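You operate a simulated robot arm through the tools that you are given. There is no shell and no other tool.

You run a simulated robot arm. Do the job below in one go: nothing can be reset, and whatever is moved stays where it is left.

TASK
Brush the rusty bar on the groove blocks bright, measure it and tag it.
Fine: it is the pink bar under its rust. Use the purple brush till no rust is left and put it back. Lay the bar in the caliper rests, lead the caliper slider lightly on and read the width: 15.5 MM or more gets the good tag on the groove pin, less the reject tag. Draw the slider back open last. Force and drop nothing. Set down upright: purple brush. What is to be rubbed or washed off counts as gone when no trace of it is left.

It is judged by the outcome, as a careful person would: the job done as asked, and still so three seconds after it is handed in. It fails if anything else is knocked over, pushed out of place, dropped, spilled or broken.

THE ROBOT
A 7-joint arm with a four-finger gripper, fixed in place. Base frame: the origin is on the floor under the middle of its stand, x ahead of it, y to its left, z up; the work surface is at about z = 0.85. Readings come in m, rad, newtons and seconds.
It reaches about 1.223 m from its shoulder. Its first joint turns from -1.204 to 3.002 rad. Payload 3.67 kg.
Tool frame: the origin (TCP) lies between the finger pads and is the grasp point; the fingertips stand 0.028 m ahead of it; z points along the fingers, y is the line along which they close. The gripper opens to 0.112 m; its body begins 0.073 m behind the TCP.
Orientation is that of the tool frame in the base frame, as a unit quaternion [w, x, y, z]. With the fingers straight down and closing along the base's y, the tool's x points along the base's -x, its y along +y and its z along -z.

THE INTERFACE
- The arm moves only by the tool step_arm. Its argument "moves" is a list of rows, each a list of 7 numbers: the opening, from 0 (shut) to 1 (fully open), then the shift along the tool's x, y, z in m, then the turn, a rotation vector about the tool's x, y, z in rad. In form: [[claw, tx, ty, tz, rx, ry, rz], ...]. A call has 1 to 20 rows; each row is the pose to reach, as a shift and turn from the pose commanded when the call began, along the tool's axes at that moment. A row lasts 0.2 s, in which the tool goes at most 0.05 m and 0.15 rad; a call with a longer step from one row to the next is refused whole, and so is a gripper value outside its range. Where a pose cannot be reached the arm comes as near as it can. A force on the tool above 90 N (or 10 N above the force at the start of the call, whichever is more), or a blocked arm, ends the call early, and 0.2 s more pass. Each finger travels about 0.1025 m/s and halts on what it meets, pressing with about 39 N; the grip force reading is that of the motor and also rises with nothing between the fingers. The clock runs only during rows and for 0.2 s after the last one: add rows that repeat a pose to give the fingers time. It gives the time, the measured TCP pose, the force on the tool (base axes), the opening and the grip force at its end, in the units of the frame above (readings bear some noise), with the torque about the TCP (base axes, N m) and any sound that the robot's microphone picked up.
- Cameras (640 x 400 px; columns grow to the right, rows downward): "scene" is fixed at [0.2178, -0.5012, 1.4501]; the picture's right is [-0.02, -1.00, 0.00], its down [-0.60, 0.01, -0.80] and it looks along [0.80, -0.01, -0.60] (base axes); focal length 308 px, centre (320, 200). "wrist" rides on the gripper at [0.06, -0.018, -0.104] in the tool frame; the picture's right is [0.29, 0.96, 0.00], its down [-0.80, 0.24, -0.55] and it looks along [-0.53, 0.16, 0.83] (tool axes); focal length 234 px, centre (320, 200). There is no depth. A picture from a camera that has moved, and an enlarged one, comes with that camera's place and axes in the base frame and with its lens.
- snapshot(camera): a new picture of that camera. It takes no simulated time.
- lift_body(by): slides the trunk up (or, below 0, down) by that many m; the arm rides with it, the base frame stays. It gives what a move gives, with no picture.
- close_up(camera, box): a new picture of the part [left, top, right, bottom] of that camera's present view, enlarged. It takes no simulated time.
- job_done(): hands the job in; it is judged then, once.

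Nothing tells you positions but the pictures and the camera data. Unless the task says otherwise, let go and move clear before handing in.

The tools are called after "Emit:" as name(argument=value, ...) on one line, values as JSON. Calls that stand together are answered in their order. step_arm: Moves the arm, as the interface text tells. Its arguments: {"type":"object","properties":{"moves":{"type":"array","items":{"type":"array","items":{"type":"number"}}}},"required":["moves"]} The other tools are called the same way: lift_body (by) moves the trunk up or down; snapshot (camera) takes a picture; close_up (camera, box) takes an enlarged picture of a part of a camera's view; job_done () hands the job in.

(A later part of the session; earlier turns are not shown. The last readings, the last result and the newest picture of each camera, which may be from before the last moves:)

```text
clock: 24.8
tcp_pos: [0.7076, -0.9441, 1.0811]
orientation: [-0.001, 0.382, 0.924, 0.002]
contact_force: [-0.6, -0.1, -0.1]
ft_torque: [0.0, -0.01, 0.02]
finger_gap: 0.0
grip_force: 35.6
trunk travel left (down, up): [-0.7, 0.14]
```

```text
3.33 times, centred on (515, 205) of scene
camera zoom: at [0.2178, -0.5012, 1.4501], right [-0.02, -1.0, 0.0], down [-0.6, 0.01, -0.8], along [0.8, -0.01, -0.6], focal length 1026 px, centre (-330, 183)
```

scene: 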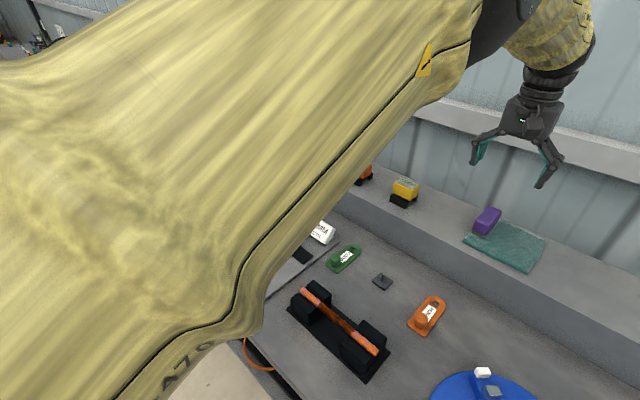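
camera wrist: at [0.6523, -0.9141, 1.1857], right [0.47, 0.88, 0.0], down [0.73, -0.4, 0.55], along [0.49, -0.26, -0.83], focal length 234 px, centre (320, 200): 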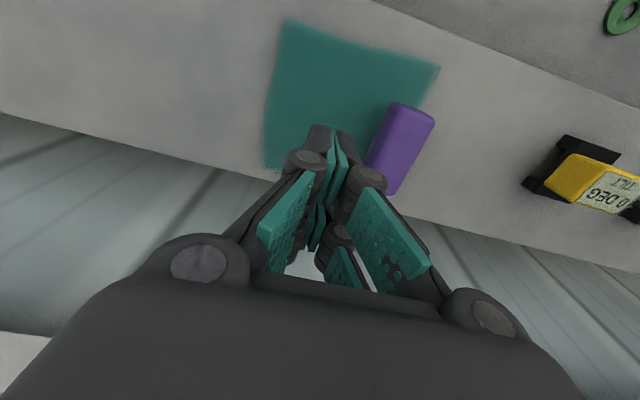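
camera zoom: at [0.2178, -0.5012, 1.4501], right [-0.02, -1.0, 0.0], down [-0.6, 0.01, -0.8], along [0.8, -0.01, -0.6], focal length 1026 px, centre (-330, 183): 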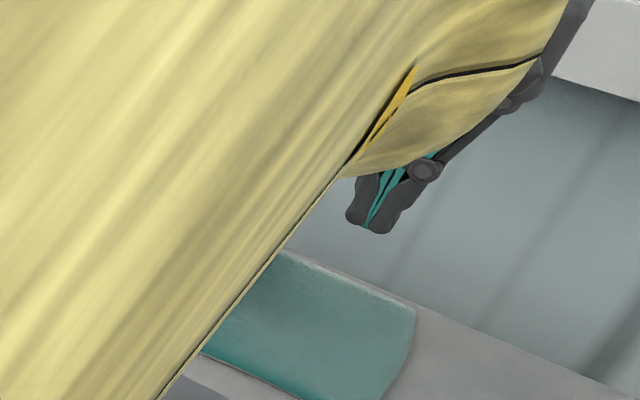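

The fingers are closed and hovering on the cloth side of the brush. I'll lower beside it and push slowly, starting with a short push and then a check.

Emit:
step_arm(moves=[[0, 0, 0, 0.03, 0, 0, 0], [0, 0, 0, 0.055, 0, 0, 0], [0, 0, 0, 0.072, 0, 0, 0], [0, 0, 0.015, 0.074, 0, 0, 0], [0, 0, 0.025, 0.074, 0, 0, 0], [0, 0, 0.032, 0.074, 0, 0, 0], [0, 0, 0.037, 0.074, 0, 0, 0], [0, 0, 0.042, 0.074, 0, 0, 0], [0, 0, 0.042, 0.074, 0, 0, 0]])

Emit:
snapshot(camera="wrist")

Emit:
snapshot(camera="scene")

```text
clock: 26.8
tcp_pos: [0.7384, -0.9081, 1.0144]
orientation: [0.001, 0.383, 0.924, -0.003]
contact_force: [-0.5, 0.0, 1.0]
ft_torque: [-0.02, 0.05, -0.01]
finger_gap: 0.0001
grip_force: 35.8
trunk travel left (down, up): [-0.7, 0.14]
```

```text
taken
camera wrist: at [0.6831, -0.8759, 1.12], right [0.47, 0.88, 0.0], down [0.73, -0.39, 0.56], along [0.49, -0.27, -0.83], focal length 234 px, centre (320, 200)
```

wrist: 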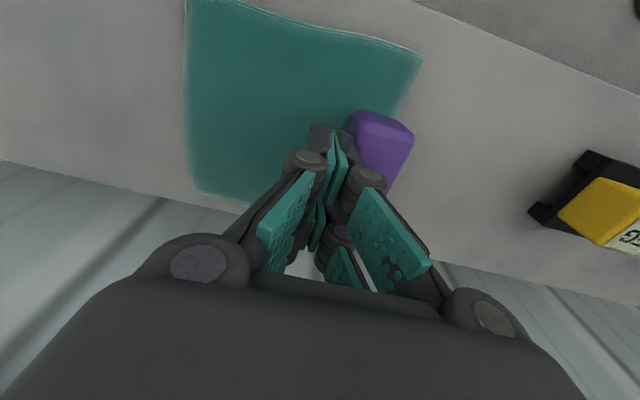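

```text
taken
```

scene: 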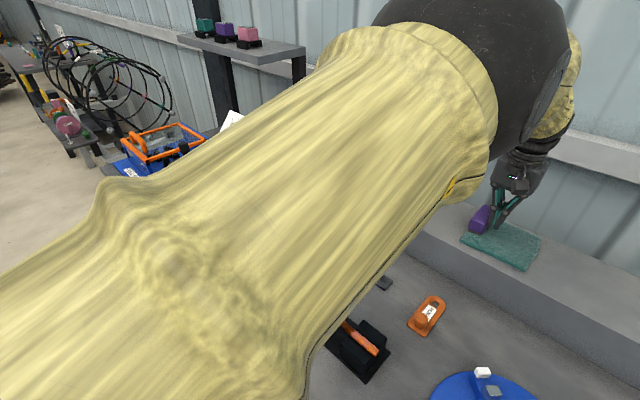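

The fingers are touching the brush and it seems to be moving. I'll zoom in, then push further.

Emit:
close_up(camera="scene", box=[455, 190, 555, 280])

Emit:
step_arm(moves=[[0, 0, 0.005, 0, 0, 0, 0], [0, 0, 0.01, 0, 0, 0, 0], [0, 0, 0.015, 0, 0, 0, 0], [0, 0, 0.015, 0, 0, 0, 0]])

Emit:
snapshot(camera="wrist")

Emit:
close_up(camera="scene", box=[455, 190, 555, 280])

```text
4.44 times, centred on (505, 235) of scene
camera zoom: at [0.2178, -0.5012, 1.4501], right [-0.02, -1.0, 0.0], down [-0.6, 0.01, -0.8], along [0.8, -0.01, -0.6], focal length 1368 px, centre (-502, 44)
```

zoom: 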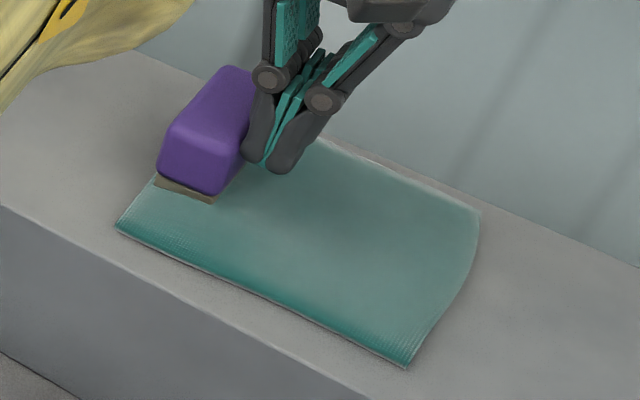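

```text
clock: 27.8
tcp_pos: [0.749, -0.9046, 1.01]
orientation: [-0.001, 0.383, 0.924, 0.0]
contact_force: [-0.2, -0.4, 0.0]
ft_torque: [-0.04, -0.04, 0.02]
finger_gap: 0.0001
grip_force: 36.2
trunk travel left (down, up): [-0.7, 0.14]
```

```text
taken
camera wrist: at [0.6927, -0.8733, 1.1149], right [0.47, 0.88, 0.0], down [0.73, -0.4, 0.55], along [0.49, -0.26, -0.83], focal length 234 px, centre (320, 200)
```

wrist: 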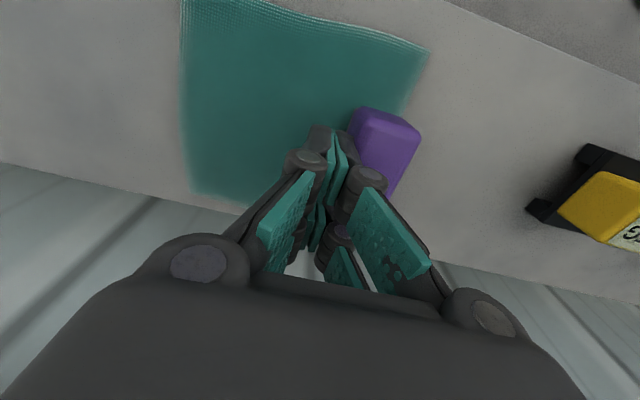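

```text
4.44 times, centred on (505, 235) of scene
camera zoom: at [0.2178, -0.5012, 1.4501], right [-0.02, -1.0, 0.0], down [-0.6, 0.01, -0.8], along [0.8, -0.01, -0.6], focal length 1368 px, centre (-502, 44)
```

zoom: 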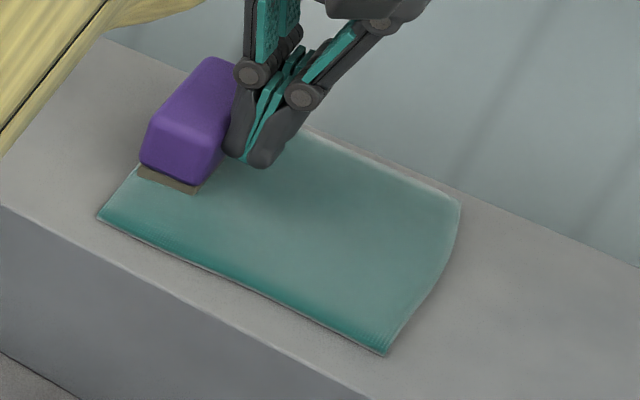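

The cloth is dragging along with the brush, so it really is caught on it. I'll stop pushing, pull back and look closely at the contact before deciding how to separate them.

Emit:
step_arm(moves=[[0, 0, -0.01, 0, 0, 0, 0], [0, 0, -0.03, -0.01, 0, 0, 0], [0, 0, -0.04, -0.05, 0, 0, 0], [0, 0, -0.04, -0.09, 0, 0, 0], [0.5, 0, -0.04, -0.13, 0, 0, 0], [1, 0, -0.04, -0.13, 0, 0, 0]])

Emit:
close_up(camera="scene", box=[470, 195, 520, 240])

Emit:
snapshot(camera="wrist")

```text
clock: 29.2
tcp_pos: [0.7211, -0.9255, 1.1437]
orientation: [0.0, 0.382, 0.924, -0.001]
contact_force: [0.2, -0.2, -0.6]
ft_torque: [0.01, 0.06, -0.01]
finger_gap: 0.0999
grip_force: 0.0
trunk travel left (down, up): [-0.7, 0.14]
```

```text
8.89 times, centred on (495, 218) of scene
camera zoom: at [0.2178, -0.5012, 1.4501], right [-0.02, -1.0, 0.0], down [-0.6, 0.01, -0.8], along [0.8, -0.01, -0.6], focal length 2736 px, centre (-1236, 44)
```

zoom: 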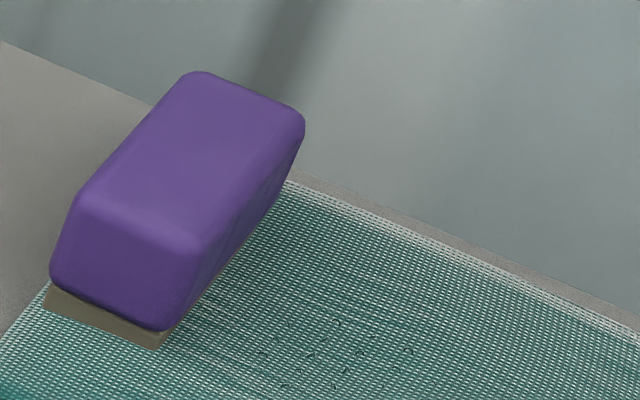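

```text
taken
camera wrist: at [0.6653, -0.8956, 1.2493], right [0.47, 0.88, 0.0], down [0.73, -0.39, 0.55], along [0.49, -0.26, -0.83], focal length 234 px, centre (320, 200)
```

wrist: 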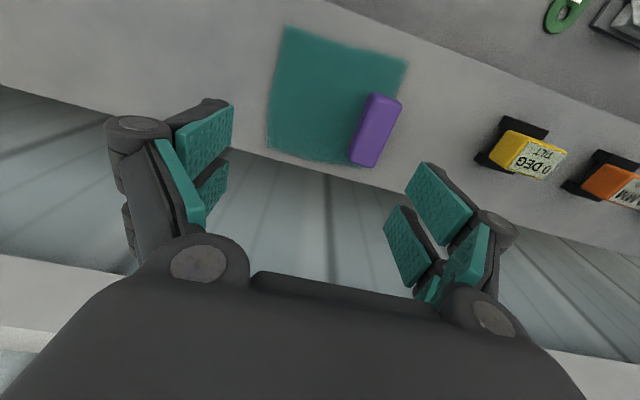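

The bristles rest on the cloth and something holds them together. I'll tilt the wrist camera to a low, near-horizontal view of the brush's near end to see how the cloth is attached.

Emit:
step_arm(moves=[[1, 0.015, 0.01, 0, 0, -0.13, 0], [1, 0.03, 0.02, 0, 0, -0.26, 0], [1, 0.045, 0.03, 0.0, 0, -0.39, 0], [1, 0.06, 0.04, 0.0, 0, -0.52, 0], [1, 0.075, 0.05, 0.0, 0, -0.65, 0], [1, 0.09, 0.063, 0.0, 0, -0.785, 0], [1, 0.09, 0.063, 0.04, 0, -0.785, 0], [1, 0.09, 0.063, 0.08, 0, -0.785, 0], [1, 0.09, 0.063, 0.115, 0, -0.785, 0], [1, 0.09, 0.063, 0.125, 0, -0.785, 0], [1, 0.09, 0.063, 0.125, 0, -0.785, 0]])

Emit:
snapshot(camera="wrist")

Emit:
snapshot(camera="scene")

```text
clock: 31.6
tcp_pos: [0.7002, -0.8218, 1.0149]
orientation: [0.353, 0.354, 0.854, -0.147]
contact_force: [-0.4, -0.3, -0.6]
ft_torque: [-0.01, 0.01, 0.02]
finger_gap: 0.1119
grip_force: 0.0
trunk travel left (down, up): [-0.7, 0.14]
```

```text
taken
camera wrist: at [0.6042, -0.7508, 1.0476], right [0.53, 0.82, -0.2], down [0.29, 0.05, 0.96], along [0.79, -0.57, -0.21], focal length 234 px, centre (320, 200)
```

wrist: 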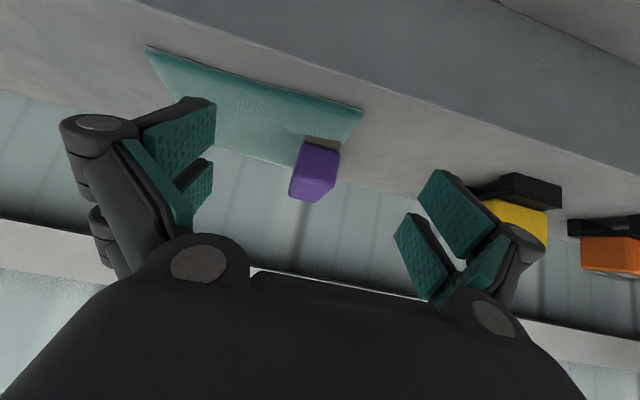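

```text
taken
```

scene: 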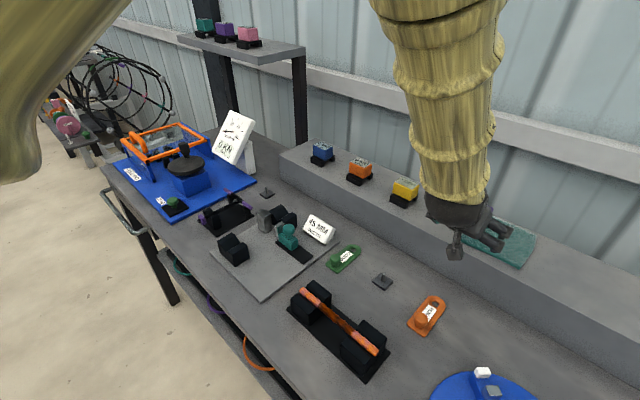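

The view is upside down, but it shows the brush's end with the bristles on the cloth. Zooming in on the contact.

Emit:
close_up(camera="wrist", box=[260, 90, 380, 210])

Emit:
close_up(camera="wrist", box=[130, 40, 380, 210])

```text
3.33 times, centred on (320, 150) of wrist
camera zoom: at [0.6042, -0.7508, 1.0476], right [0.53, 0.82, -0.2], down [0.29, 0.05, 0.96], along [0.79, -0.57, -0.21], focal length 781 px, centre (320, 367)
```

zoom: 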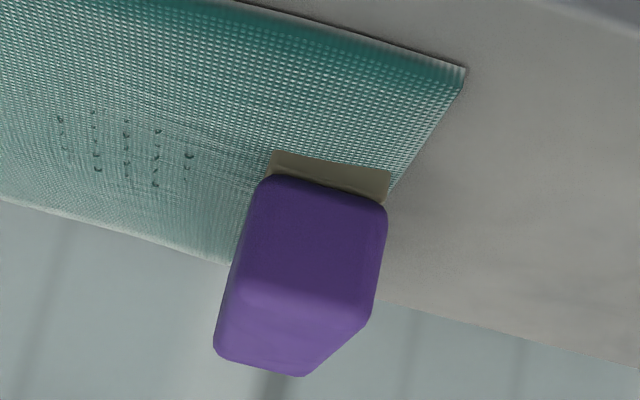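

```text
2.35 times, centred on (255, 125) of wrist
camera zoom: at [0.6042, -0.7508, 1.0476], right [0.53, 0.82, -0.2], down [0.29, 0.05, 0.96], along [0.79, -0.57, -0.21], focal length 551 px, centre (473, 376)
```

zoom: 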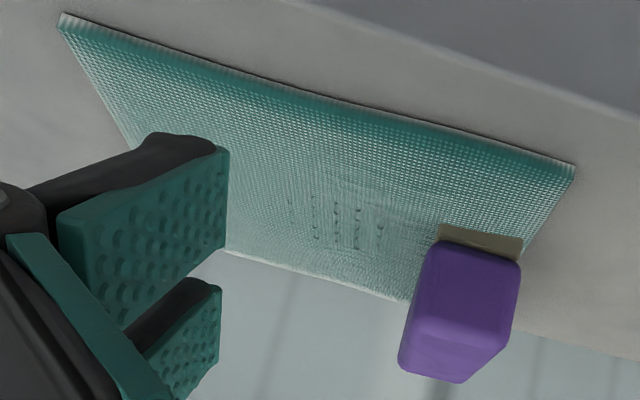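

The mat looks like a thick, soft mesh pad, with the bristles resting on top. I'll grip the brush again, lift it higher over the same spot and tilt it so the scene camera can see its underside.

Emit:
step_arm(moves=[[1, -0.03, 0, -0.03, 0, 0, 0], [1, -0.06, 0, -0.06, 0, 0, 0], [1, -0.085, 0, -0.085, 0, 0.13, 0], [1, -0.1, 0, -0.07, 0, 0.26, 0], [1, -0.115, 0, -0.058, 0, 0.39, 0], [1, -0.13, 0, -0.045, 0, 0.52, 0], [1, -0.14, 0, -0.035, 0, 0.65, 0], [1, -0.149, 0, -0.028, 0, 0.785, 0], [1, -0.149, 0, -0.028, 0, 0.785, 0]])

Emit:
close_up(camera="wrist", box=[220, 20, 420, 200])

```text
clock: 33.6
tcp_pos: [0.7593, -0.8873, 1.1391]
orientation: [-0.001, 0.382, 0.924, 0.002]
contact_force: [-0.5, -0.7, -1.1]
ft_torque: [-0.02, -0.07, -0.02]
finger_gap: 0.112
grip_force: 0.0
trunk travel left (down, up): [-0.7, 0.14]
```

```text
2.22 times, centred on (320, 110) of wrist
camera zoom: at [0.7034, -0.857, 1.2432], right [0.47, 0.88, 0.0], down [0.73, -0.4, 0.55], along [0.49, -0.26, -0.83], focal length 520 px, centre (320, 400)
```

zoom: 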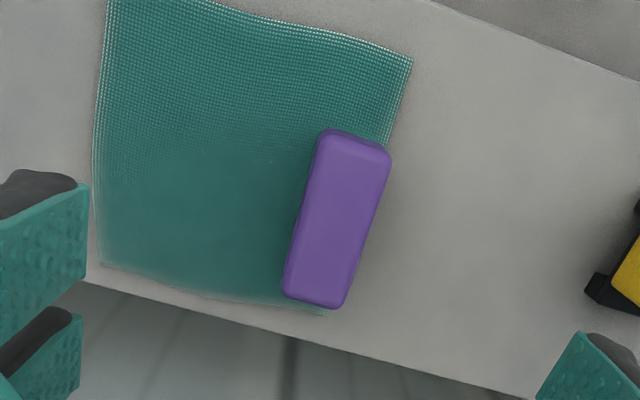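

The gripper sits about 9 mm short of the brush sideways, so I'll correct that, descend, and grip the upper half of the brush.

Emit:
step_arm(moves=[[1, 0.0025, 0.0088, 0.03, 0, 0, 0], [1, 0.0025, 0.0088, 0.07, 0, 0, 0], [1, 0.0025, 0.0088, 0.1, 0, 0, 0], [1, 0.0025, 0.0088, 0.125, 0, 0, 0], [1, 0.0025, 0.0088, 0.125, 0, 0, 0], [1, 0.0025, 0.0088, 0.125, 0, 0, 0]])

Emit:
snapshot(camera="wrist")

```text
clock: 35.0
tcp_pos: [0.766, -0.8759, 1.0152]
orientation: [-0.002, 0.383, 0.924, 0.002]
contact_force: [-0.2, -0.3, -0.7]
ft_torque: [0.02, -0.04, -0.01]
finger_gap: 0.1119
grip_force: 0.0
trunk travel left (down, up): [-0.7, 0.14]
```

```text
taken
camera wrist: at [0.7112, -0.845, 1.1204], right [0.47, 0.88, 0.0], down [0.73, -0.4, 0.55], along [0.49, -0.26, -0.83], focal length 234 px, centre (320, 200)
```

wrist: 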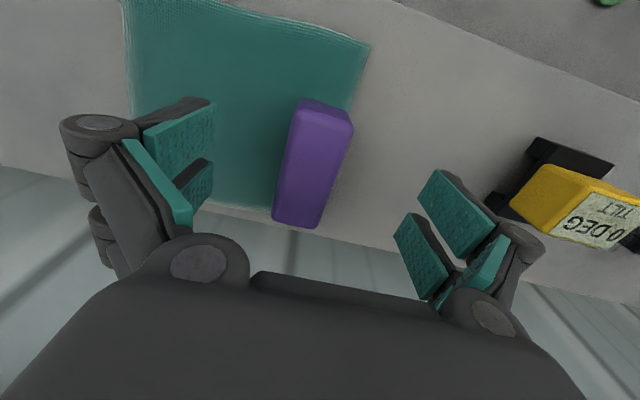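

The brush is now about 7 mm off in both directions, so arm positioning wanders by several millimetres. I'll correct by eye, then close.

Emit:
step_arm(moves=[[1, 0.005, -0.0065, 0.0, 0, 0, 0], [1, 0.005, -0.0065, 0.0, 0, 0, 0], [1, 0.005, -0.0065, 0.0, 0, 0, 0], [1, 0.005, -0.0065, 0.0, 0, 0, 0]])

Emit:
snapshot(camera="wrist")

```text
clock: 36.0
tcp_pos: [0.7581, -0.8736, 1.0156]
orientation: [0.0, 0.383, 0.924, 0.0]
contact_force: [0.5, 0.3, -0.1]
ft_torque: [0.02, 0.02, 0.02]
finger_gap: 0.1121
grip_force: 0.1
trunk travel left (down, up): [-0.7, 0.14]
```

```text
taken
camera wrist: at [0.702, -0.8431, 1.1209], right [0.47, 0.88, 0.0], down [0.73, -0.4, 0.55], along [0.49, -0.26, -0.83], focal length 234 px, centre (320, 200)
```

wrist: 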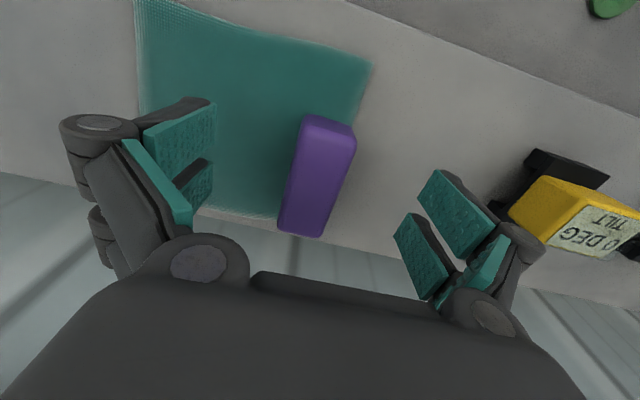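

Now it's well centred. I'll close, lift about 10 cm, and look at how the cloth hangs.

Emit:
step_arm(moves=[[0.6, 0, 0, 0, 0, 0, 0], [0.4, 0, 0, 0, 0, 0, 0], [0.2, 0, 0, 0, 0, 0, 0], [0, 0, 0, 0, 0, 0, 0], [0, 0, 0, 0, 0, 0, 0], [0, 0, 0, -0.01, 0, 0, 0], [0, 0, 0, -0.025, 0, 0, 0], [0, 0, 0, -0.05, 0, 0, 0], [0, 0, 0, -0.08, 0, 0, 0], [0, 0, 0, -0.1, 0, 0, 0], [0, 0, 0, -0.1, 0, 0, 0]])

Emit:
snapshot(camera="wrist")

Emit:
close_up(camera="scene", box=[420, 110, 580, 270])

```text
clock: 38.4
tcp_pos: [0.7586, -0.8727, 1.1142]
orientation: [0.0, 0.383, 0.924, 0.0]
contact_force: [1.1, -0.6, -0.4]
ft_torque: [0.0, 0.03, 0.0]
finger_gap: 0.0333
grip_force: 39.4
trunk travel left (down, up): [-0.7, 0.14]
```

```text
taken
camera wrist: at [0.7028, -0.8424, 1.2204], right [0.47, 0.88, 0.0], down [0.73, -0.39, 0.55], along [0.49, -0.26, -0.83], focal length 234 px, centre (320, 200)
```

wrist: 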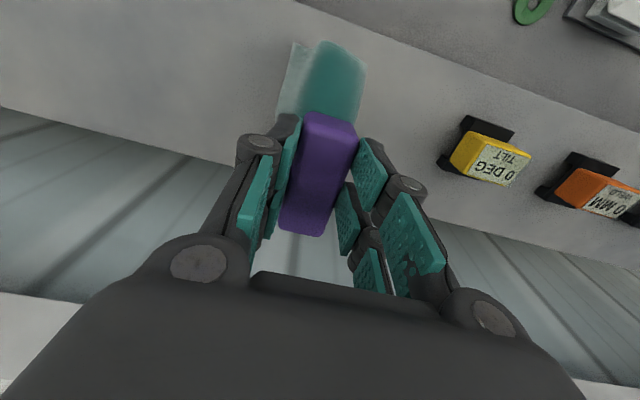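

```text
2.50 times, centred on (500, 190) of scene
camera zoom: at [0.2178, -0.5012, 1.4501], right [-0.02, -1.0, 0.0], down [-0.6, 0.01, -0.8], along [0.8, -0.01, -0.6], focal length 769 px, centre (-130, 225)
```

zoom: 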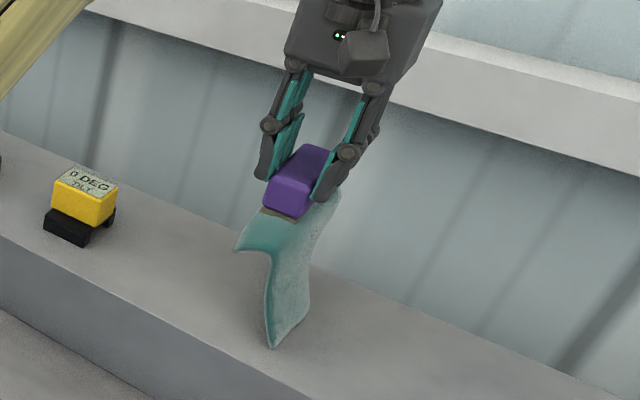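

The whole cloth hangs from the underside of the brush. I'll zoom right in on the join near the fingertip to see whether it's pinched or clinging.

Emit:
close_up(camera="scene", box=[470, 165, 515, 205])

Emit:
close_up(camera="wrist", box=[250, 20, 400, 150])

```text
10.00 times, centred on (492, 185) of scene
camera zoom: at [0.2178, -0.5012, 1.4501], right [-0.02, -1.0, 0.0], down [-0.6, 0.01, -0.8], along [0.8, -0.01, -0.6], focal length 3078 px, centre (-1405, 350)
```

zoom: 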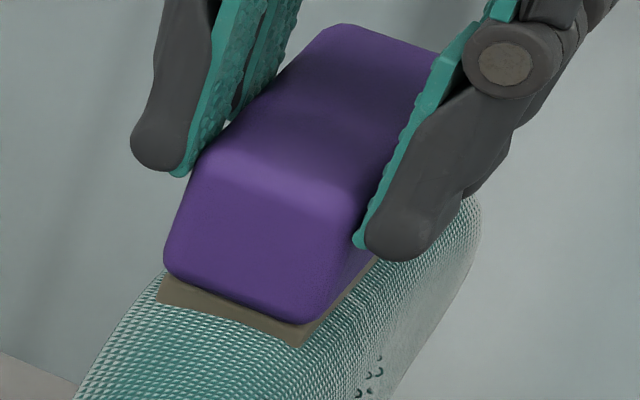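

```text
3.08 times, centred on (325, 85) of wrist
camera zoom: at [0.7028, -0.8424, 1.2204], right [0.47, 0.88, 0.0], down [0.73, -0.39, 0.55], along [0.49, -0.26, -0.83], focal length 720 px, centre (305, 554)
```

zoom: 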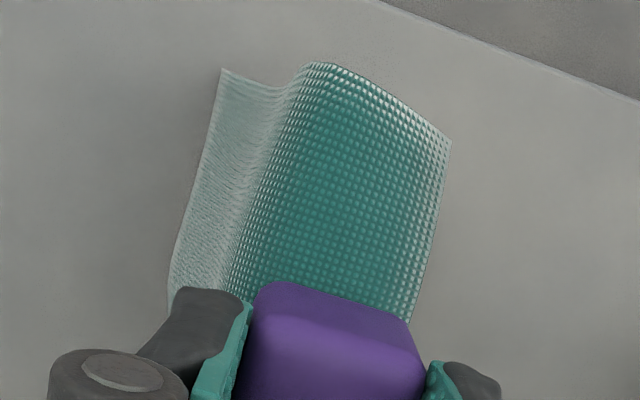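

The fingers hold only the purple body, and the mesh cloth is clinging to the bristles underneath. I'll lay it back flat at its original spot. Then I'll press the cloth down with one finger while the other pushes the brush off by opening the gripper.

Emit:
step_arm(moves=[[0, 0, 0, -0.02, 0, 0, 0], [0, -0.001, -0.04, -0.02, 0, 0, 0], [0, -0.002, -0.08, -0.02, 0, 0, 0], [0, -0.002, -0.12, -0.02, 0, 0, 0], [0, -0.002, -0.139, -0.01, 0, 0, 0], [0, -0.002, -0.139, 0.005, 0, 0, 0], [0, -0.002, -0.12, 0.015, 0, 0, 0], [0, -0.002, -0.095, 0.025, 0, 0, 0], [0, -0.002, -0.07, 0.04, 0, 0, 0], [0, -0.002, -0.05, 0.055, 0, 0, 0], [0, -0.002, -0.035, 0.07, 0, 0, 0], [0, -0.002, -0.025, 0.083, 0, 0, 0], [0, -0.002, -0.02, 0.092, 0, 0, 0], [0, -0.002, -0.019, 0.095, 0, 0, 0], [0, -0.002, -0.019, 0.095, 0, 0, 0]])

Emit:
close_up(camera="scene", box=[440, 150, 580, 280])

Emit:
snapshot(camera="wrist")

```text
clock: 40.1
tcp_pos: [0.677, -0.9498, 1.1392]
orientation: [0.023, 0.388, 0.921, -0.02]
contact_force: [-2.4, -2.6, -1.1]
ft_torque: [0.16, -0.14, -0.03]
finger_gap: 0.0335
grip_force: 39.1
trunk travel left (down, up): [-0.7, 0.14]
stopped in row 8: the arm was blocked; the commanded pose is now the measured one
```

```text
3.08 times, centred on (510, 215) of scene
camera zoom: at [0.2178, -0.5012, 1.4501], right [-0.02, -1.0, 0.0], down [-0.6, 0.01, -0.8], along [0.8, -0.01, -0.6], focal length 947 px, centre (-265, 154)
```

zoom: 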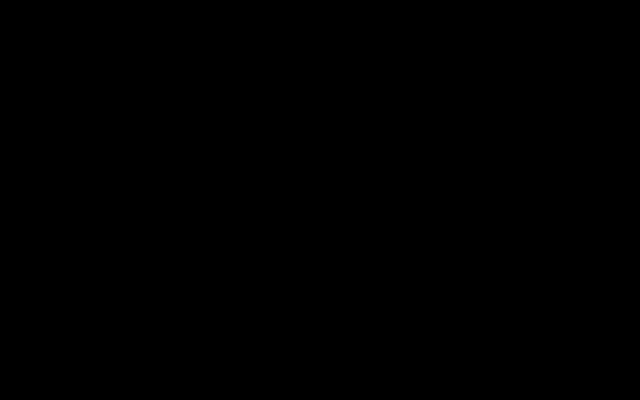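

```text
taken
camera wrist: at [0.6194, -0.9133, 1.2407], right [0.49, 0.87, -0.04], down [0.71, -0.37, 0.59], along [0.5, -0.31, -0.8], focal length 234 px, centre (320, 200)
```

wrist: 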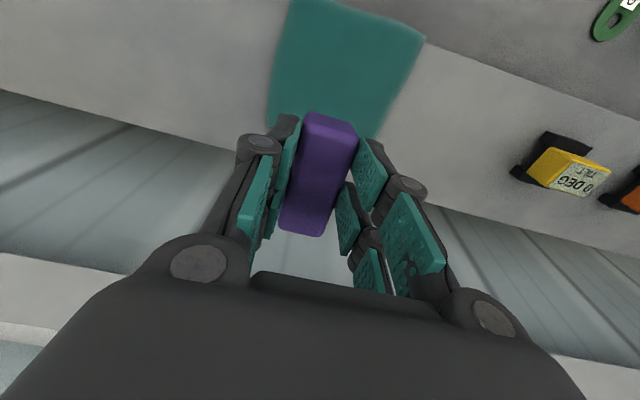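

The scene camera is blocked by the arm's own elbow, and the arm hit a limit reaching this far sideways. I'll back off the other way, restore the tool orientation, and look again.

Emit:
step_arm(moves=[[0, 0, 0.02, 0, -0.01, 0.03, -0.006], [0, 0, 0.04, 0, -0.019, 0.058, -0.012], [0, 0, 0.05, 0, -0.019, 0.058, -0.012], [0, 0, 0.05, 0, -0.019, 0.058, -0.012]])

Emit:
snapshot(camera="scene")

Emit:
snapshot(camera="wrist")

```text
clock: 40.5
tcp_pos: [0.6867, -0.9012, 1.2092]
orientation: [0.05, 0.392, 0.917, -0.051]
contact_force: [-2.2, -1.8, -1.7]
ft_torque: [0.16, -0.13, 0.03]
finger_gap: 0.0333
grip_force: 38.8
trunk travel left (down, up): [-0.7, 0.14]
stopped in row 1: the arm was blocked; the commanded pose is now the measured one
```

```text
taken
```

scene: 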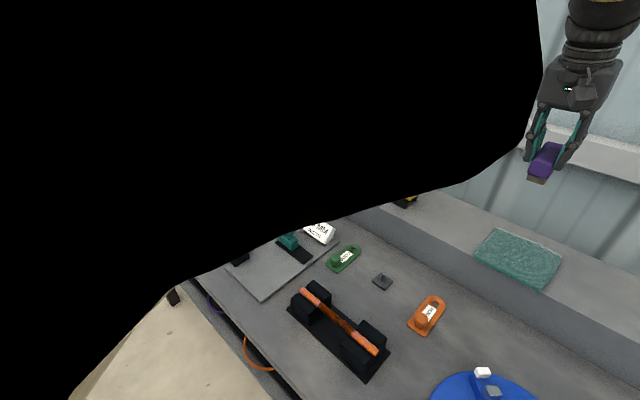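

```text
taken
camera wrist: at [0.6263, -0.8565, 1.305], right [0.5, 0.86, -0.09], down [0.69, -0.33, 0.64], along [0.53, -0.38, -0.76], focal length 234 px, centre (320, 200)
```

wrist: 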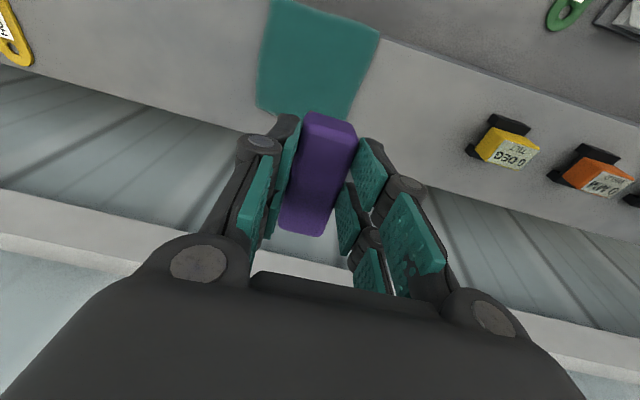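

The cloth has come off and lies flat on the shelf, about 3 cm from where it was, and the brush is free in the gripper. The arm is reporting itself blocked while its elbow swings, so I'll let it settle before moving on.

Emit:
step_arm(moves=[[0, 0, 0, 0, 0, 0, 0], [0, 0, 0, 0, 0, 0, 0], [0, 0, 0, 0, 0, 0, 0]])

Emit:
snapshot(camera="scene")

```text
clock: 40.8
tcp_pos: [0.679, -0.8302, 1.2496]
orientation: [0.058, 0.391, 0.915, -0.075]
contact_force: [-2.1, -1.2, -2.5]
ft_torque: [0.1, -0.16, 0.04]
finger_gap: 0.0334
grip_force: 39.1
trunk travel left (down, up): [-0.7, 0.14]
stopped in row 1: the arm was blocked; the commanded pose is now the measured one
```

```text
taken
```

scene: 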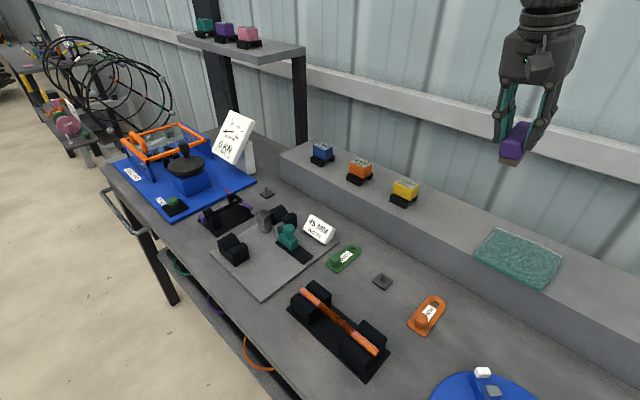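

The arm is still drifting out of its awkward pose. I'll keep holding until it settles.

Emit:
step_arm(moves=[[0, 0, 0, 0, 0, 0, 0], [0, 0, 0, 0, 0, 0, 0], [0, 0, 0, 0, 0, 0, 0], [0, 0, 0, 0, 0, 0, 0]])

Emit:
snapshot(camera="scene")

Emit:
snapshot(camera="wrist")

```text
clock: 41.8
tcp_pos: [0.6792, -0.8598, 1.23]
orientation: [0.053, 0.393, 0.916, -0.065]
contact_force: [-1.2, -0.3, -1.4]
ft_torque: [-0.04, -0.06, 0.0]
finger_gap: 0.0334
grip_force: 39.1
trunk travel left (down, up): [-0.7, 0.14]
```

```text
taken
```

scene: 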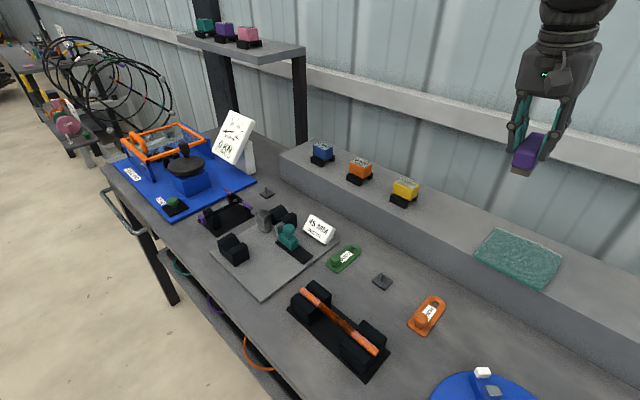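

```text
taken
camera wrist: at [0.6203, -0.8111, 1.326], right [0.5, 0.86, -0.12], down [0.7, -0.32, 0.65], along [0.52, -0.4, -0.75], focal length 234 px, centre (320, 200)
```

wrist: 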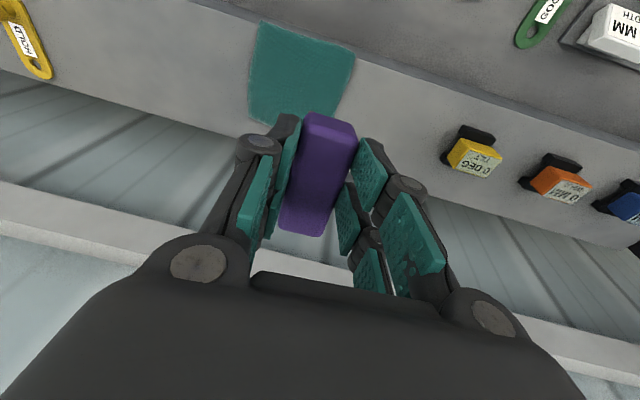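

The arm has settled and the brush is held securely with the cloth off. I'll straighten the tool and move roomward to a safe spot between the shelf and the bar.

Emit:
step_arm(moves=[[0, 0.03, 0.012, 0, -0.04, 0.074, -0.012], [0, 0.06, 0.025, 0, -0.08, 0.148, -0.025], [0, 0.09, 0.04, 0, -0.08, 0.148, -0.025], [0, 0.12, 0.055, 0, -0.08, 0.148, -0.025], [0, 0.155, 0.071, 0.0, -0.08, 0.148, -0.025], [0, 0.155, 0.071, 0.0, -0.08, 0.148, -0.025], [0, 0.155, 0.071, 0.0, -0.08, 0.148, -0.025]])

Emit:
snapshot(camera="scene")

Emit:
close_up(camera="scene", box=[440, 200, 580, 300])

```text
clock: 42.2
tcp_pos: [0.6624, -0.7657, 1.2708]
orientation: [0.046, 0.391, 0.916, -0.071]
contact_force: [-3.1, -1.6, -2.3]
ft_torque: [0.13, -0.21, 0.04]
finger_gap: 0.0333
grip_force: 39.4
trunk travel left (down, up): [-0.7, 0.14]
stopped in row 1: the arm was blocked; the commanded pose is now the measured one
```

```text
taken
```

scene: 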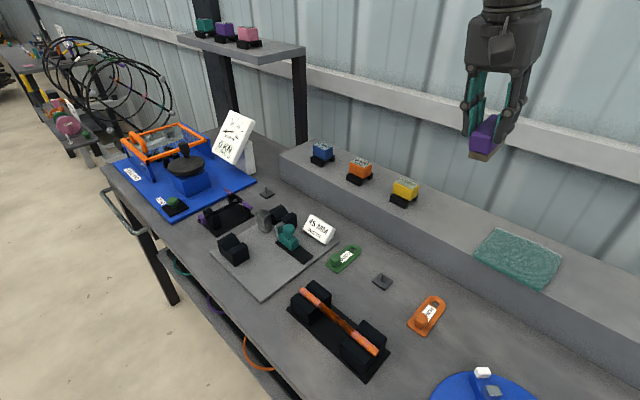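

```text
4.00 times, centred on (510, 250) of scene
camera zoom: at [0.2178, -0.5012, 1.4501], right [-0.02, -1.0, 0.0], down [-0.6, 0.01, -0.8], along [0.8, -0.01, -0.6], focal length 1231 px, centre (-440, 0)
```

zoom: 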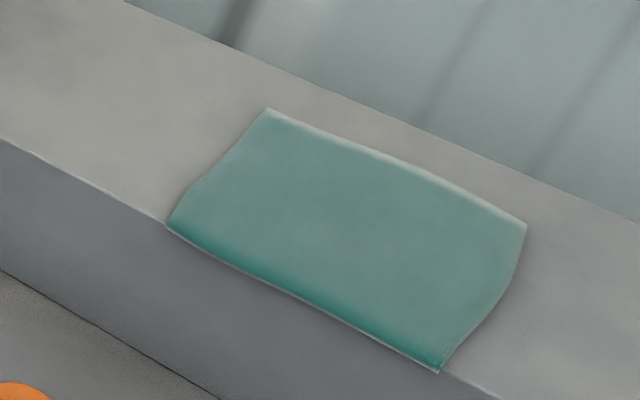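

The cloth lies flat at the shelf's front edge. The arm stopped early again but is moving toward clear space, so I'll hold and let it settle.

Emit:
step_arm(moves=[[0, 0, 0, 0, 0, 0, 0], [0, 0, 0, 0, 0, 0, 0], [0, 0, 0, 0, 0, 0, 0], [0, 0, 0, 0, 0, 0, 0], [0, 0, 0, 0, 0, 0, 0]])

Emit:
snapshot(camera="wrist")

```text
clock: 43.4
tcp_pos: [0.6679, -0.7736, 1.2653]
orientation: [0.044, 0.39, 0.917, -0.068]
contact_force: [0.1, -0.5, -1.2]
ft_torque: [0.04, 0.03, -0.01]
finger_gap: 0.0333
grip_force: 39.3
trunk travel left (down, up): [-0.7, 0.14]
```

```text
taken
camera wrist: at [0.6089, -0.7253, 1.3612], right [0.49, 0.86, -0.13], down [0.71, -0.31, 0.63], along [0.51, -0.4, -0.76], focal length 234 px, centre (320, 200)
```

wrist: 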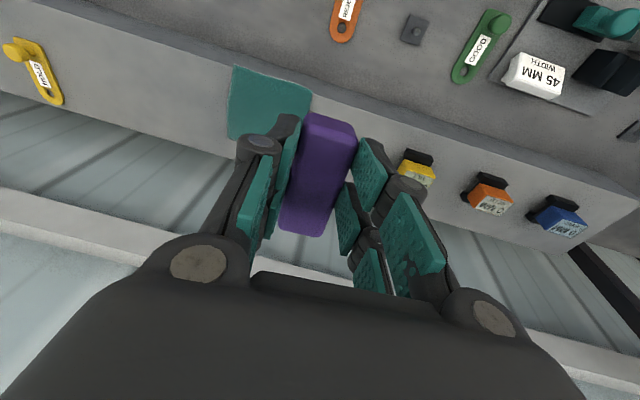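

Settled now. I'll try smaller steps toward the bar, with gentler rotation, and watch how the arm responds.

Emit:
step_arm(moves=[[0, 0.01, 0.01, 0, 0, 0, 0], [0, 0.02, 0.02, 0, -0.01, 0.02, 0], [0, 0.04, 0.03, 0, -0.03, 0.05, 0], [0, 0.06, 0.04, 0, -0.05, 0.09, -0.01], [0, 0.08, 0.05, 0, -0.08, 0.148, -0.02], [0, 0.1, 0.05, 0, -0.08, 0.148, -0.02], [0, 0.1, 0.05, 0, -0.08, 0.148, -0.02]])

Emit:
snapshot(camera="scene")

```text
clock: 45.0
tcp_pos: [0.6391, -0.6524, 1.255]
orientation: [-0.006, 0.38, 0.925, -0.008]
contact_force: [1.8, 2.6, 0.4]
ft_torque: [-0.11, 0.11, 0.02]
finger_gap: 0.0332
grip_force: 39.1
trunk travel left (down, up): [-0.7, 0.14]
```

```text
taken
```

scene: 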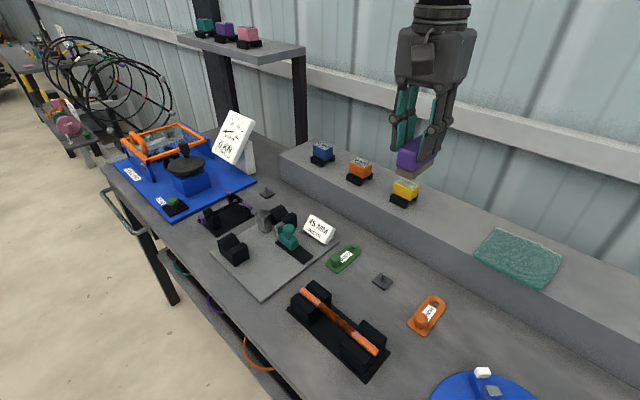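

The arm is moving normally again with the brush held upright. Now I'll turn the brush a quarter turn so its long side runs along the bar, and hover above the bar's middle.

Emit:
step_arm(moves=[[0, 0.012, 0.002, 0.01, 0, 0, -0.14], [0, 0.025, 0.005, 0.02, 0, 0, -0.28], [0, 0.037, 0.007, 0.03, 0, 0, -0.42], [0, 0.05, 0.01, 0.04, 0, 0, -0.56], [0, 0.062, 0.012, 0.05, 0, 0, -0.7], [0, 0.075, 0.014, 0.06, 0, 0, -0.84], [0, 0.087, 0.017, 0.07, 0, 0, -0.98], [0, 0.1, 0.019, 0.08, 0, 0, -1.12], [0, 0.112, 0.021, 0.09, 0, 0, -1.26], [0, 0.125, 0.024, 0.1, 0, 0, -1.4], [0, 0.1365, 0.026, 0.115, 0, 0, -1.53], [0, 0.1365, 0.026, 0.125, 0, 0, -1.564], [0, 0.1365, 0.026, 0.125, 0, 0, -1.564], [0, 0.1365, 0.026, 0.125, 0, 0, -1.564]])

Emit:
snapshot(camera="scene")

Emit:
snapshot(camera="wrist")

```text
clock: 48.0
tcp_pos: [0.5554, -0.552, 1.1218]
orientation: [-0.009, -0.38, 0.925, 0.005]
contact_force: [0.5, -0.2, -1.0]
ft_torque: [-0.02, 0.01, -0.02]
finger_gap: 0.0333
grip_force: 39.3
trunk travel left (down, up): [-0.7, 0.14]
```

```text
taken
```

scene: 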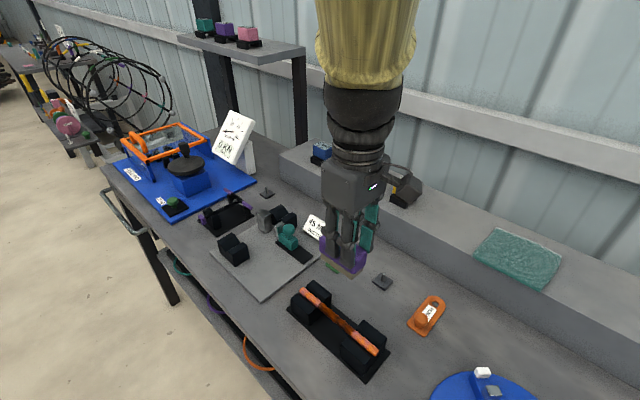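

```text
taken
camera wrist: at [0.5273, -0.6056, 1.2273], right [-0.88, 0.48, 0.02], down [0.41, 0.73, 0.55], along [0.25, 0.49, -0.84], focal length 234 px, centre (320, 200)
```

wrist: 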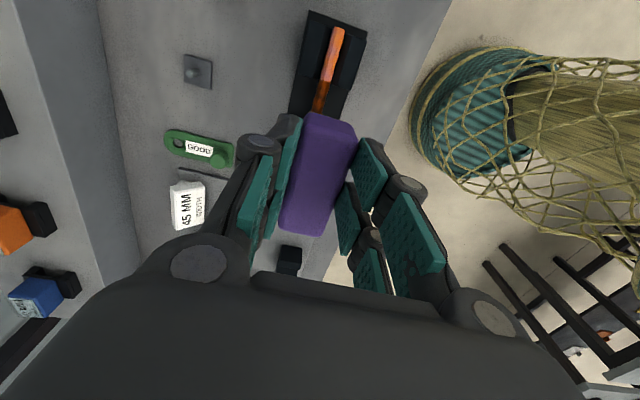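

The brush is aligned along the bar, hovering above it. I'll zoom in on the bar and blocks to plan the strokes.

Emit:
close_up(camera="scene", box=[275, 265, 405, 385])

Emit:
close_up(camera="scene", box=[290, 220, 400, 390])

Emit:
close_up(camera="wrist", box=[260, 0, 400, 140])

```text
3.33 times, centred on (340, 325) of scene
camera zoom: at [0.2178, -0.5012, 1.4501], right [-0.02, -1.0, 0.0], down [-0.6, 0.01, -0.8], along [0.8, -0.01, -0.6], focal length 1026 px, centre (253, -217)
```

zoom: 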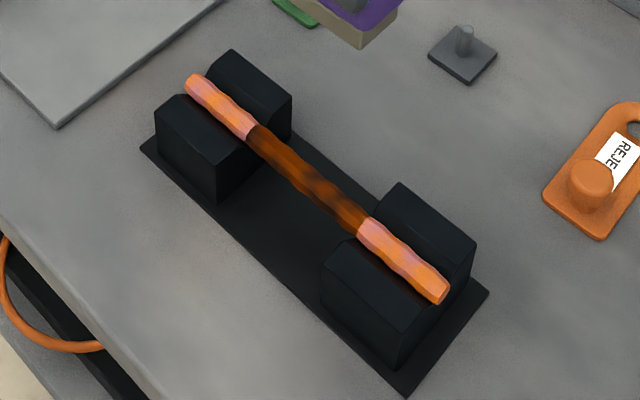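

```text
2.35 times, centred on (345, 305) of scene
camera zoom: at [0.2178, -0.5012, 1.4501], right [-0.02, -1.0, 0.0], down [-0.6, 0.01, -0.8], along [0.8, -0.01, -0.6], focal length 724 px, centre (261, -47)
```

zoom: 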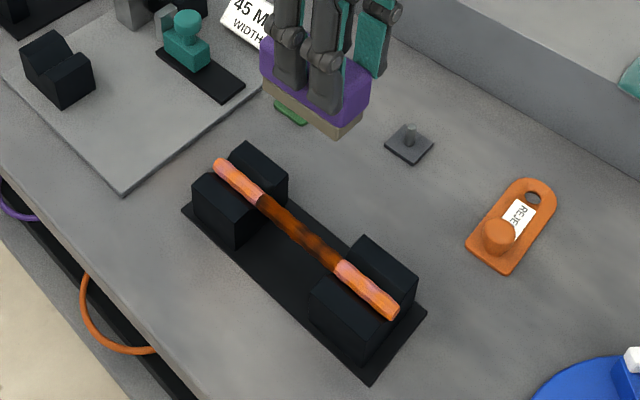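

```text
2.86 times, centred on (330, 70) of wrist
camera zoom: at [0.5273, -0.6056, 1.2273], right [-0.88, 0.48, 0.02], down [0.41, 0.73, 0.55], along [0.25, 0.49, -0.84], focal length 669 px, centre (291, 571)
```

zoom: 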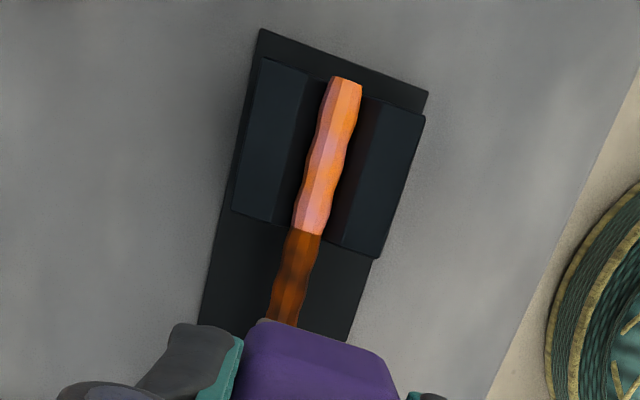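

The bar stands about 8 mm proud of the blocks, so the brush can stroke its whole length. The brown rust is mainly between the blocks, and the pink ends are tinged orange. I'll level the tool and come down to just above the bar.

Emit:
step_arm(moves=[[0, -0.005, 0.001, 0.03, 0.005, -0.004, 0], [0, -0.01, 0.002, 0.065, 0.01, -0.008, 0], [0, -0.0155, 0.003, 0.1, 0.015, -0.012, 0], [0, -0.0155, 0.003, 0.125, 0.015, -0.012, 0], [0, -0.0155, 0.003, 0.135, 0.015, -0.012, 0], [0, -0.0155, 0.003, 0.135, 0.015, -0.012, 0], [0, -0.0155, 0.003, 0.135, 0.015, -0.012, 0]])

Emit:
close_up(camera="scene", box=[275, 235, 405, 385])

Emit:
snapshot(camera="wrist")

```text
clock: 49.6
tcp_pos: [0.5657, -0.5383, 0.9851]
orientation: [0.0, -0.381, 0.925, 0.001]
contact_force: [0.3, 0.6, -0.5]
ft_torque: [0.0, 0.0, -0.01]
finger_gap: 0.0332
grip_force: 38.6
trunk travel left (down, up): [-0.7, 0.14]
```

```text
2.67 times, centred on (340, 310) of scene
camera zoom: at [0.2178, -0.5012, 1.4501], right [-0.02, -1.0, 0.0], down [-0.6, 0.01, -0.8], along [0.8, -0.01, -0.6], focal length 821 px, centre (267, -93)
```

zoom: 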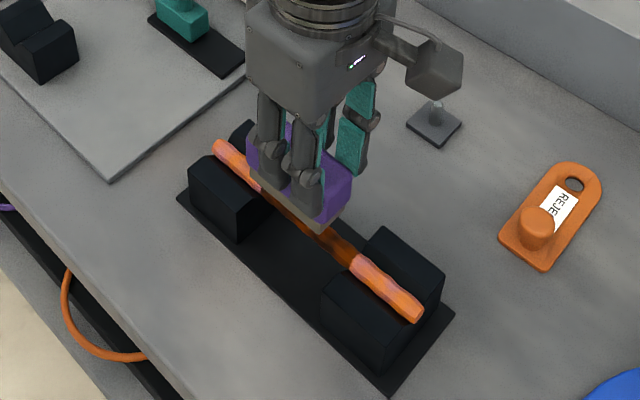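

```text
taken
camera wrist: at [0.5334, -0.5918, 1.0906], right [-0.88, 0.48, 0.0], down [0.4, 0.73, 0.56], along [0.27, 0.49, -0.83], focal length 234 px, centre (320, 200)
```

wrist: 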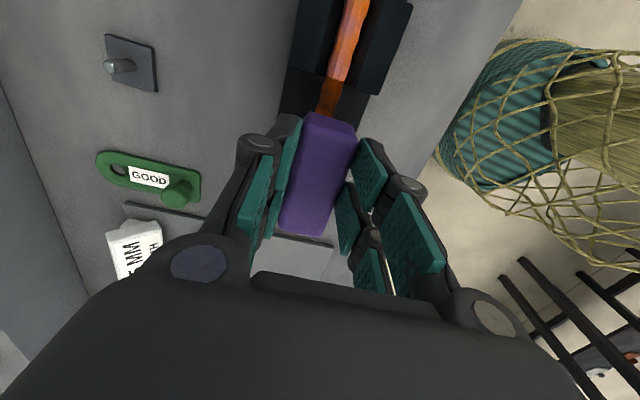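

The brush is centred over the bar, about 2 cm above it. I'll lower it slowly until light contact.

Emit:
step_arm(moves=[[0, 0, 0, 0.006, 0, 0, 0], [0, 0, 0, 0.011, 0, 0, 0], [0, 0, 0, 0.015, 0, 0, 0], [0, 0, 0, 0.018, 0, 0, 0], [0, 0, 0, 0.02, 0, 0, 0], [0, 0, 0, 0.02, 0, 0, 0]])

Emit:
close_up(camera="scene", box=[275, 235, 405, 385])

```text
clock: 51.0
tcp_pos: [0.5616, -0.5382, 0.9672]
orientation: [0.001, -0.381, 0.925, 0.001]
contact_force: [0.8, 0.1, -0.2]
ft_torque: [-0.04, 0.03, -0.01]
finger_gap: 0.0334
grip_force: 38.9
trunk travel left (down, up): [-0.7, 0.14]
```

```text
2.67 times, centred on (340, 310) of scene
camera zoom: at [0.2178, -0.5012, 1.4501], right [-0.02, -1.0, 0.0], down [-0.6, 0.01, -0.8], along [0.8, -0.01, -0.6], focal length 821 px, centre (267, -93)
```

zoom: 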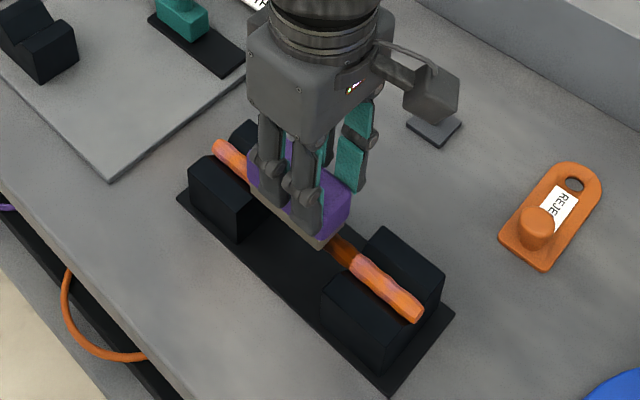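

No contact yet, so I'll lower it a few millimetres more.

Emit:
step_arm(moves=[[0, 0, 0, 0.002, 0, 0, 0], [0, 0, 0, 0.004, 0, 0, 0], [0, 0, 0, 0.004, 0, 0, 0]])

Emit:
close_up(camera="scene", box=[295, 275, 385, 355])

```text
clock: 51.8
tcp_pos: [0.5614, -0.5378, 0.9648]
orientation: [0.002, -0.381, 0.925, 0.0]
contact_force: [2.9, -1.6, 29.9]
ft_torque: [-0.1, -0.21, -0.07]
finger_gap: 0.0339
grip_force: 39.0
trunk travel left (down, up): [-0.7, 0.14]
```

```text
5.00 times, centred on (340, 315) of scene
camera zoom: at [0.2178, -0.5012, 1.4501], right [-0.02, -1.0, 0.0], down [-0.6, 0.01, -0.8], along [0.8, -0.01, -0.6], focal length 1539 px, centre (220, -375)
```

zoom: 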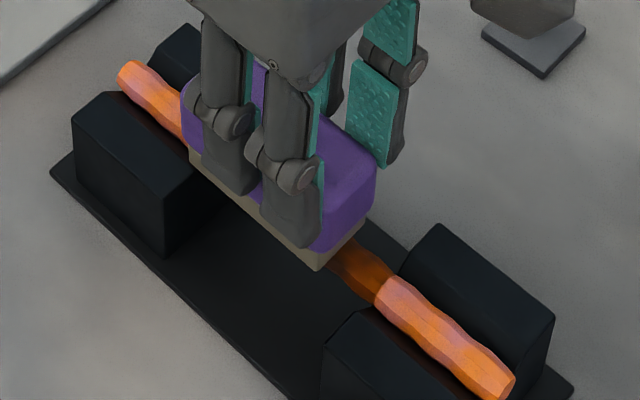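

The bristles touch the bar at about z = 0.966; 30 N is too firm, so I'll ease up to a light press. Then I'll stroke back and forth along the bar.

Emit:
step_arm(moves=[[0, 0, 0, -0.0025, 0, 0, 0], [0, 0.015, 0, -0.0025, 0, 0, 0], [0, 0.03, 0, -0.0025, 0, 0, 0], [0, 0.015, 0, -0.0025, 0, 0, 0], [0, 0, 0, -0.0025, 0, 0, 0], [0, -0.015, 0, -0.0025, 0, 0, 0], [0, -0.03, 0, -0.0025, 0, 0, 0], [0, -0.015, 0, -0.0025, 0, 0, 0], [0, 0, 0, -0.0025, 0, 0, 0], [0, 0.015, 0, -0.0025, 0, 0, 0], [0, 0.03, 0, -0.0025, 0, 0, 0], [0, 0.045, 0, -0.0025, 0, 0, 0]])

Emit:
close_up(camera="scene", box=[295, 275, 385, 355])

```text
clock: 54.4
tcp_pos: [0.5296, -0.571, 0.9665]
orientation: [0.0, -0.381, 0.925, 0.001]
contact_force: [-0.5, 0.3, -1.2]
ft_torque: [0.04, 0.02, 0.01]
finger_gap: 0.0333
grip_force: 38.5
trunk travel left (down, up): [-0.7, 0.14]
```

```text
5.00 times, centred on (340, 315) of scene
camera zoom: at [0.2178, -0.5012, 1.4501], right [-0.02, -1.0, 0.0], down [-0.6, 0.01, -0.8], along [0.8, -0.01, -0.6], focal length 1539 px, centre (220, -375)
```

zoom: 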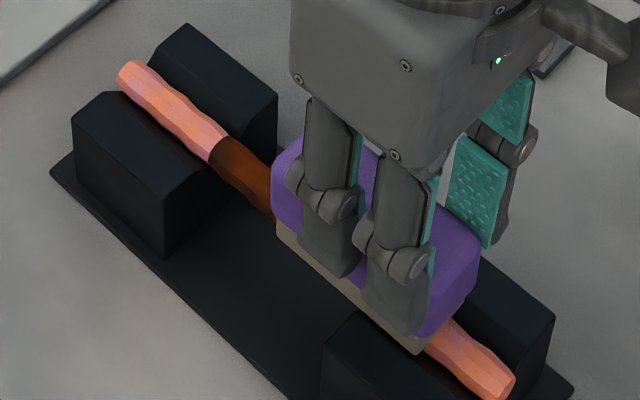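

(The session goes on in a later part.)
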